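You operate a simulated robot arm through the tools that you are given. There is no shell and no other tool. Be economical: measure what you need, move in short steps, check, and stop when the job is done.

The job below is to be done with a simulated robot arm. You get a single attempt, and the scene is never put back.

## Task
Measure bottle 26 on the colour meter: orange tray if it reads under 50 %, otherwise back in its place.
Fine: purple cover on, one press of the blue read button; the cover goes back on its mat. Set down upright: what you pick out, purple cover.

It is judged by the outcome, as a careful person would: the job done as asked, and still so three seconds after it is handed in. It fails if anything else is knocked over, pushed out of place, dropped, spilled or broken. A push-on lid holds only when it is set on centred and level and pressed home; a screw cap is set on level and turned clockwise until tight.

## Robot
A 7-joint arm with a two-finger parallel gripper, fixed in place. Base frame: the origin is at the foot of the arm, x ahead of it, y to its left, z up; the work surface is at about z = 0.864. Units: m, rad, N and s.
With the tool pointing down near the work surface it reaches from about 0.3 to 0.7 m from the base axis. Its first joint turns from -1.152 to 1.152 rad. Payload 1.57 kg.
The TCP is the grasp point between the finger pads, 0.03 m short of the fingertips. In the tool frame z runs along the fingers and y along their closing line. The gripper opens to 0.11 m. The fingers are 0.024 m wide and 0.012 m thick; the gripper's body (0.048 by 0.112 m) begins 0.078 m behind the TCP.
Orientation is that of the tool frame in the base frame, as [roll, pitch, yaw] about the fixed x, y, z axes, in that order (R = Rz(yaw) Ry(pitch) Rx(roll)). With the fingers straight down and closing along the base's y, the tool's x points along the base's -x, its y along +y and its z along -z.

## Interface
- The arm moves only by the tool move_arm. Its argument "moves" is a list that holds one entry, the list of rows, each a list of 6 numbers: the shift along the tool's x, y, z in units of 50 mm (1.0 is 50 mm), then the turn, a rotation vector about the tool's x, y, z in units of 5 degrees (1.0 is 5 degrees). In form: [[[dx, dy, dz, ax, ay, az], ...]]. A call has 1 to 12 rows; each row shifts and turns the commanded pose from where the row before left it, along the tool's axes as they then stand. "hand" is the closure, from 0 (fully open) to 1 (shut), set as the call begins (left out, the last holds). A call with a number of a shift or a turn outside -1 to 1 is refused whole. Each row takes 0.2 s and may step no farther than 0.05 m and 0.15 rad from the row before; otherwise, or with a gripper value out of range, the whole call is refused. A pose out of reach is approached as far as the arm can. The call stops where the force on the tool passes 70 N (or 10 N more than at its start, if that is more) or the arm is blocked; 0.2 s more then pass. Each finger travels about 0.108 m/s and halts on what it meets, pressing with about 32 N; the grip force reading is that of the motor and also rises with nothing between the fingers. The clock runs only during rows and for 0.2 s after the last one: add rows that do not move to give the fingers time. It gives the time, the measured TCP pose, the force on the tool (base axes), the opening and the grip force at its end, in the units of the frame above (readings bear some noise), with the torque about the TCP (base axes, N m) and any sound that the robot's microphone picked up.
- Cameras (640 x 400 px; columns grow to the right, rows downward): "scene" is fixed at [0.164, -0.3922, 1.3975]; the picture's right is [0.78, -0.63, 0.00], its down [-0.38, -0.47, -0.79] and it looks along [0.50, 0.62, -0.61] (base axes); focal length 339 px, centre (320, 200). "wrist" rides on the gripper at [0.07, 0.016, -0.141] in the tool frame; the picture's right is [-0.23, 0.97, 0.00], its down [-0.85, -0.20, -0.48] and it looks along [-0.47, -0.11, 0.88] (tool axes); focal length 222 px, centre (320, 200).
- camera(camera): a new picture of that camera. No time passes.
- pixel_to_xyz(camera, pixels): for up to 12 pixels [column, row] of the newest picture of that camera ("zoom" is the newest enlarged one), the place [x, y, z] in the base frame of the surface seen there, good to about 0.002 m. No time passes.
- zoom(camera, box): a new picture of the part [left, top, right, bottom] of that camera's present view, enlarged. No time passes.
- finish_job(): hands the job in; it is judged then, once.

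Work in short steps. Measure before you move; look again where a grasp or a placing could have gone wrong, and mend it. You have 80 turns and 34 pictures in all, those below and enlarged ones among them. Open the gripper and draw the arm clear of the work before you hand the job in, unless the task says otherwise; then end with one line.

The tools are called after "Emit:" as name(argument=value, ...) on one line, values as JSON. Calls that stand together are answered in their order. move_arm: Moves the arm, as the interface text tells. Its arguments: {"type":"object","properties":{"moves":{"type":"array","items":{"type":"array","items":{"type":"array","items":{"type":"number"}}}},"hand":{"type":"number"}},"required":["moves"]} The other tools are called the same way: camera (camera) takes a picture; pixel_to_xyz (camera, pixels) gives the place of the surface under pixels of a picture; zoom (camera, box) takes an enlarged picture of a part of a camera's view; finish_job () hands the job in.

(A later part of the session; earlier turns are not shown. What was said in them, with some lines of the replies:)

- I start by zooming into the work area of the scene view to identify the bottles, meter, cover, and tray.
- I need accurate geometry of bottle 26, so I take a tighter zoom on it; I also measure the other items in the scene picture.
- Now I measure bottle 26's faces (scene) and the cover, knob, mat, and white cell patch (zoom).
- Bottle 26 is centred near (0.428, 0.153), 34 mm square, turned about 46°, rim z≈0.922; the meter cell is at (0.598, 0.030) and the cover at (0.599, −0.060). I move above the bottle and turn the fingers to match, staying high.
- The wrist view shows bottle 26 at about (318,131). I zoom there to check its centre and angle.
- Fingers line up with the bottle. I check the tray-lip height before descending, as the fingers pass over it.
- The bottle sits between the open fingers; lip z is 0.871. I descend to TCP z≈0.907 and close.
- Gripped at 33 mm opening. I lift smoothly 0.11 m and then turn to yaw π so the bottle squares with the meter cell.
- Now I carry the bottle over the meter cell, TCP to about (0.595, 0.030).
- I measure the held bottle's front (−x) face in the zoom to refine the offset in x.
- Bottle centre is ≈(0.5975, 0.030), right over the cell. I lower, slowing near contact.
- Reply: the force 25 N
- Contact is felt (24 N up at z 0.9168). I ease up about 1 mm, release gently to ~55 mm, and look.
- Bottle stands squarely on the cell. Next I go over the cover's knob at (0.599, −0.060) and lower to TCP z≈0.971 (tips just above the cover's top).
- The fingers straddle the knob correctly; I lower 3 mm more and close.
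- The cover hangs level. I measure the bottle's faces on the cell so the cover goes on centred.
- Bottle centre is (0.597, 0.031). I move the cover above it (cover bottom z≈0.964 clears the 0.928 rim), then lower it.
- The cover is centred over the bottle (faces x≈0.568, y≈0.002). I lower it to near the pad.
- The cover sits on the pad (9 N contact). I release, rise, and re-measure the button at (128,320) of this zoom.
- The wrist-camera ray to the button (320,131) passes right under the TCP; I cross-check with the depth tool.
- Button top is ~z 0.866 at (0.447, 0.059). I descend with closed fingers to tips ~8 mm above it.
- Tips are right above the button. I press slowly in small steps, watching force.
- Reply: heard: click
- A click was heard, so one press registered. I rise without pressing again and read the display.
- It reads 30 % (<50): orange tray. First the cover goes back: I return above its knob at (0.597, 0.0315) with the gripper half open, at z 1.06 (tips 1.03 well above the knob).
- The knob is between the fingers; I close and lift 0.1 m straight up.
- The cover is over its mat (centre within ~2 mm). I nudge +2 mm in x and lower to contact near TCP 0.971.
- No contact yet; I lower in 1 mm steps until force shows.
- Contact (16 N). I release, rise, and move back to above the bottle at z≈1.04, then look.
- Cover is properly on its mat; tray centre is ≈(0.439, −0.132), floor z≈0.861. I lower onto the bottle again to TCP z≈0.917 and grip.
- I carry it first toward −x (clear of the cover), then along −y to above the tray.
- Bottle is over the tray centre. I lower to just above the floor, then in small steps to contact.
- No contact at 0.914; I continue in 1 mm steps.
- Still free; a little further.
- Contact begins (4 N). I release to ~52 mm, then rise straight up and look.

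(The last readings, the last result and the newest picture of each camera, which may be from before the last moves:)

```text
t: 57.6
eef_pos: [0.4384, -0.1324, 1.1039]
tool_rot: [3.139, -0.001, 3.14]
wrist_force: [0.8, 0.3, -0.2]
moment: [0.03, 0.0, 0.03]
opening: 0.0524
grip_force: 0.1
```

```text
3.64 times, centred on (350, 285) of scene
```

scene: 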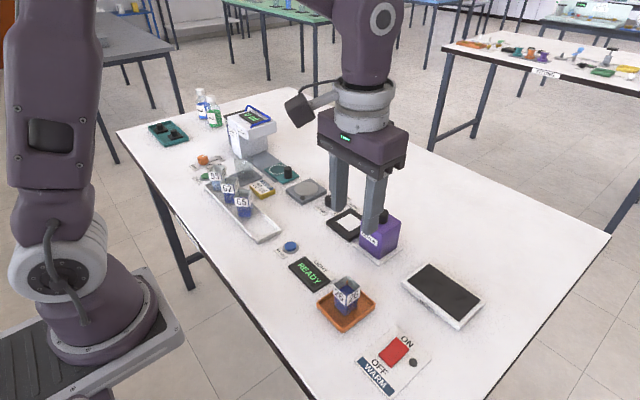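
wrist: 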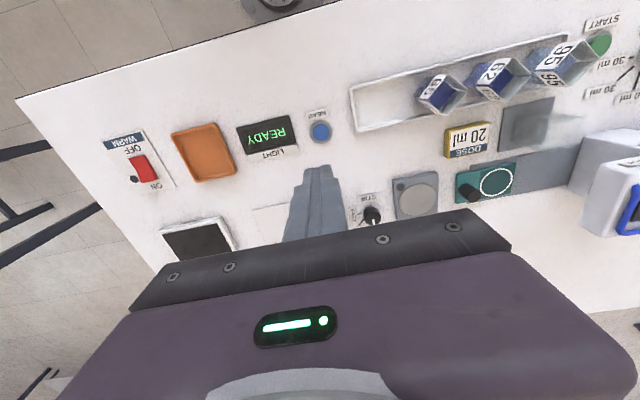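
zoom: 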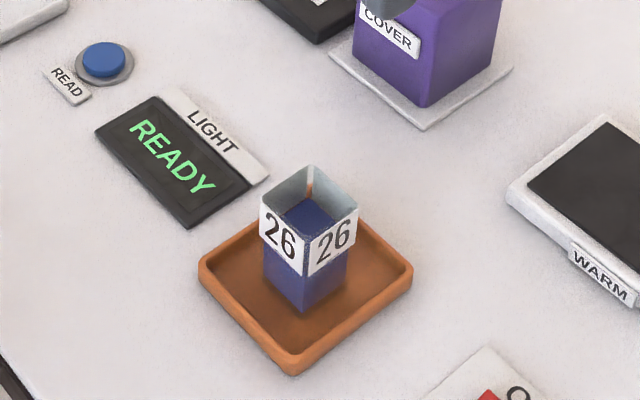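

The bottle stands upright in the orange tray and the cover is on its mat. I open the gripper, draw the arm up and back, and let things settle.

Emit:
move_arm(moves=[[[0, 0, -0.8, 0, 0, 0], [0.5, 0.5, 0, 0, 0, 0], [0.6, 0.8, 0, 0, 0, 0], [0.5, 0.8, 0, 0, 0, 0], [0, 0, 0, 0, 0, 0], [0, 0, 0, 0, 0, 0], [0, 0, 0, 0, 0, 0]]], hand=0)

Emit:
camera(camera="scene")

```text
t: 59.2
eef_pos: [0.3594, -0.0256, 1.1452]
tool_rot: [3.141, 0.001, -3.141]
wrist_force: [-0.4, 0.0, -0.5]
moment: [-0.01, 0.02, -0.02]
opening: 0.1101
grip_force: 0.0
```

```text
5 pictures are left
```

scene: 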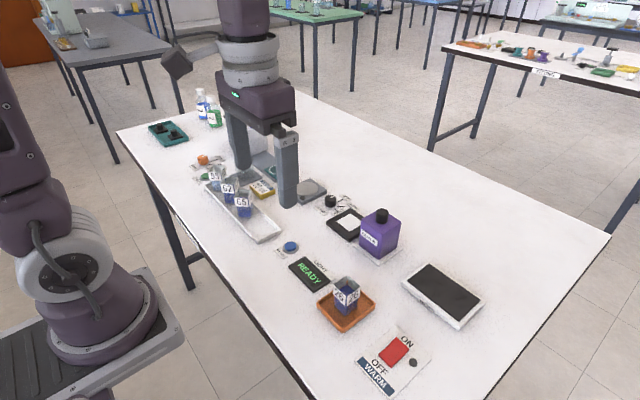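

Everything is in place and the arm is clear, so I hand the job in.

Emit:
finish_job()

```text
The job is handed in.
```

Bottle 26 read 30 %, so it now stands upright in the orange tray; the purple cover is back on its mat, and the read button was pressed once.
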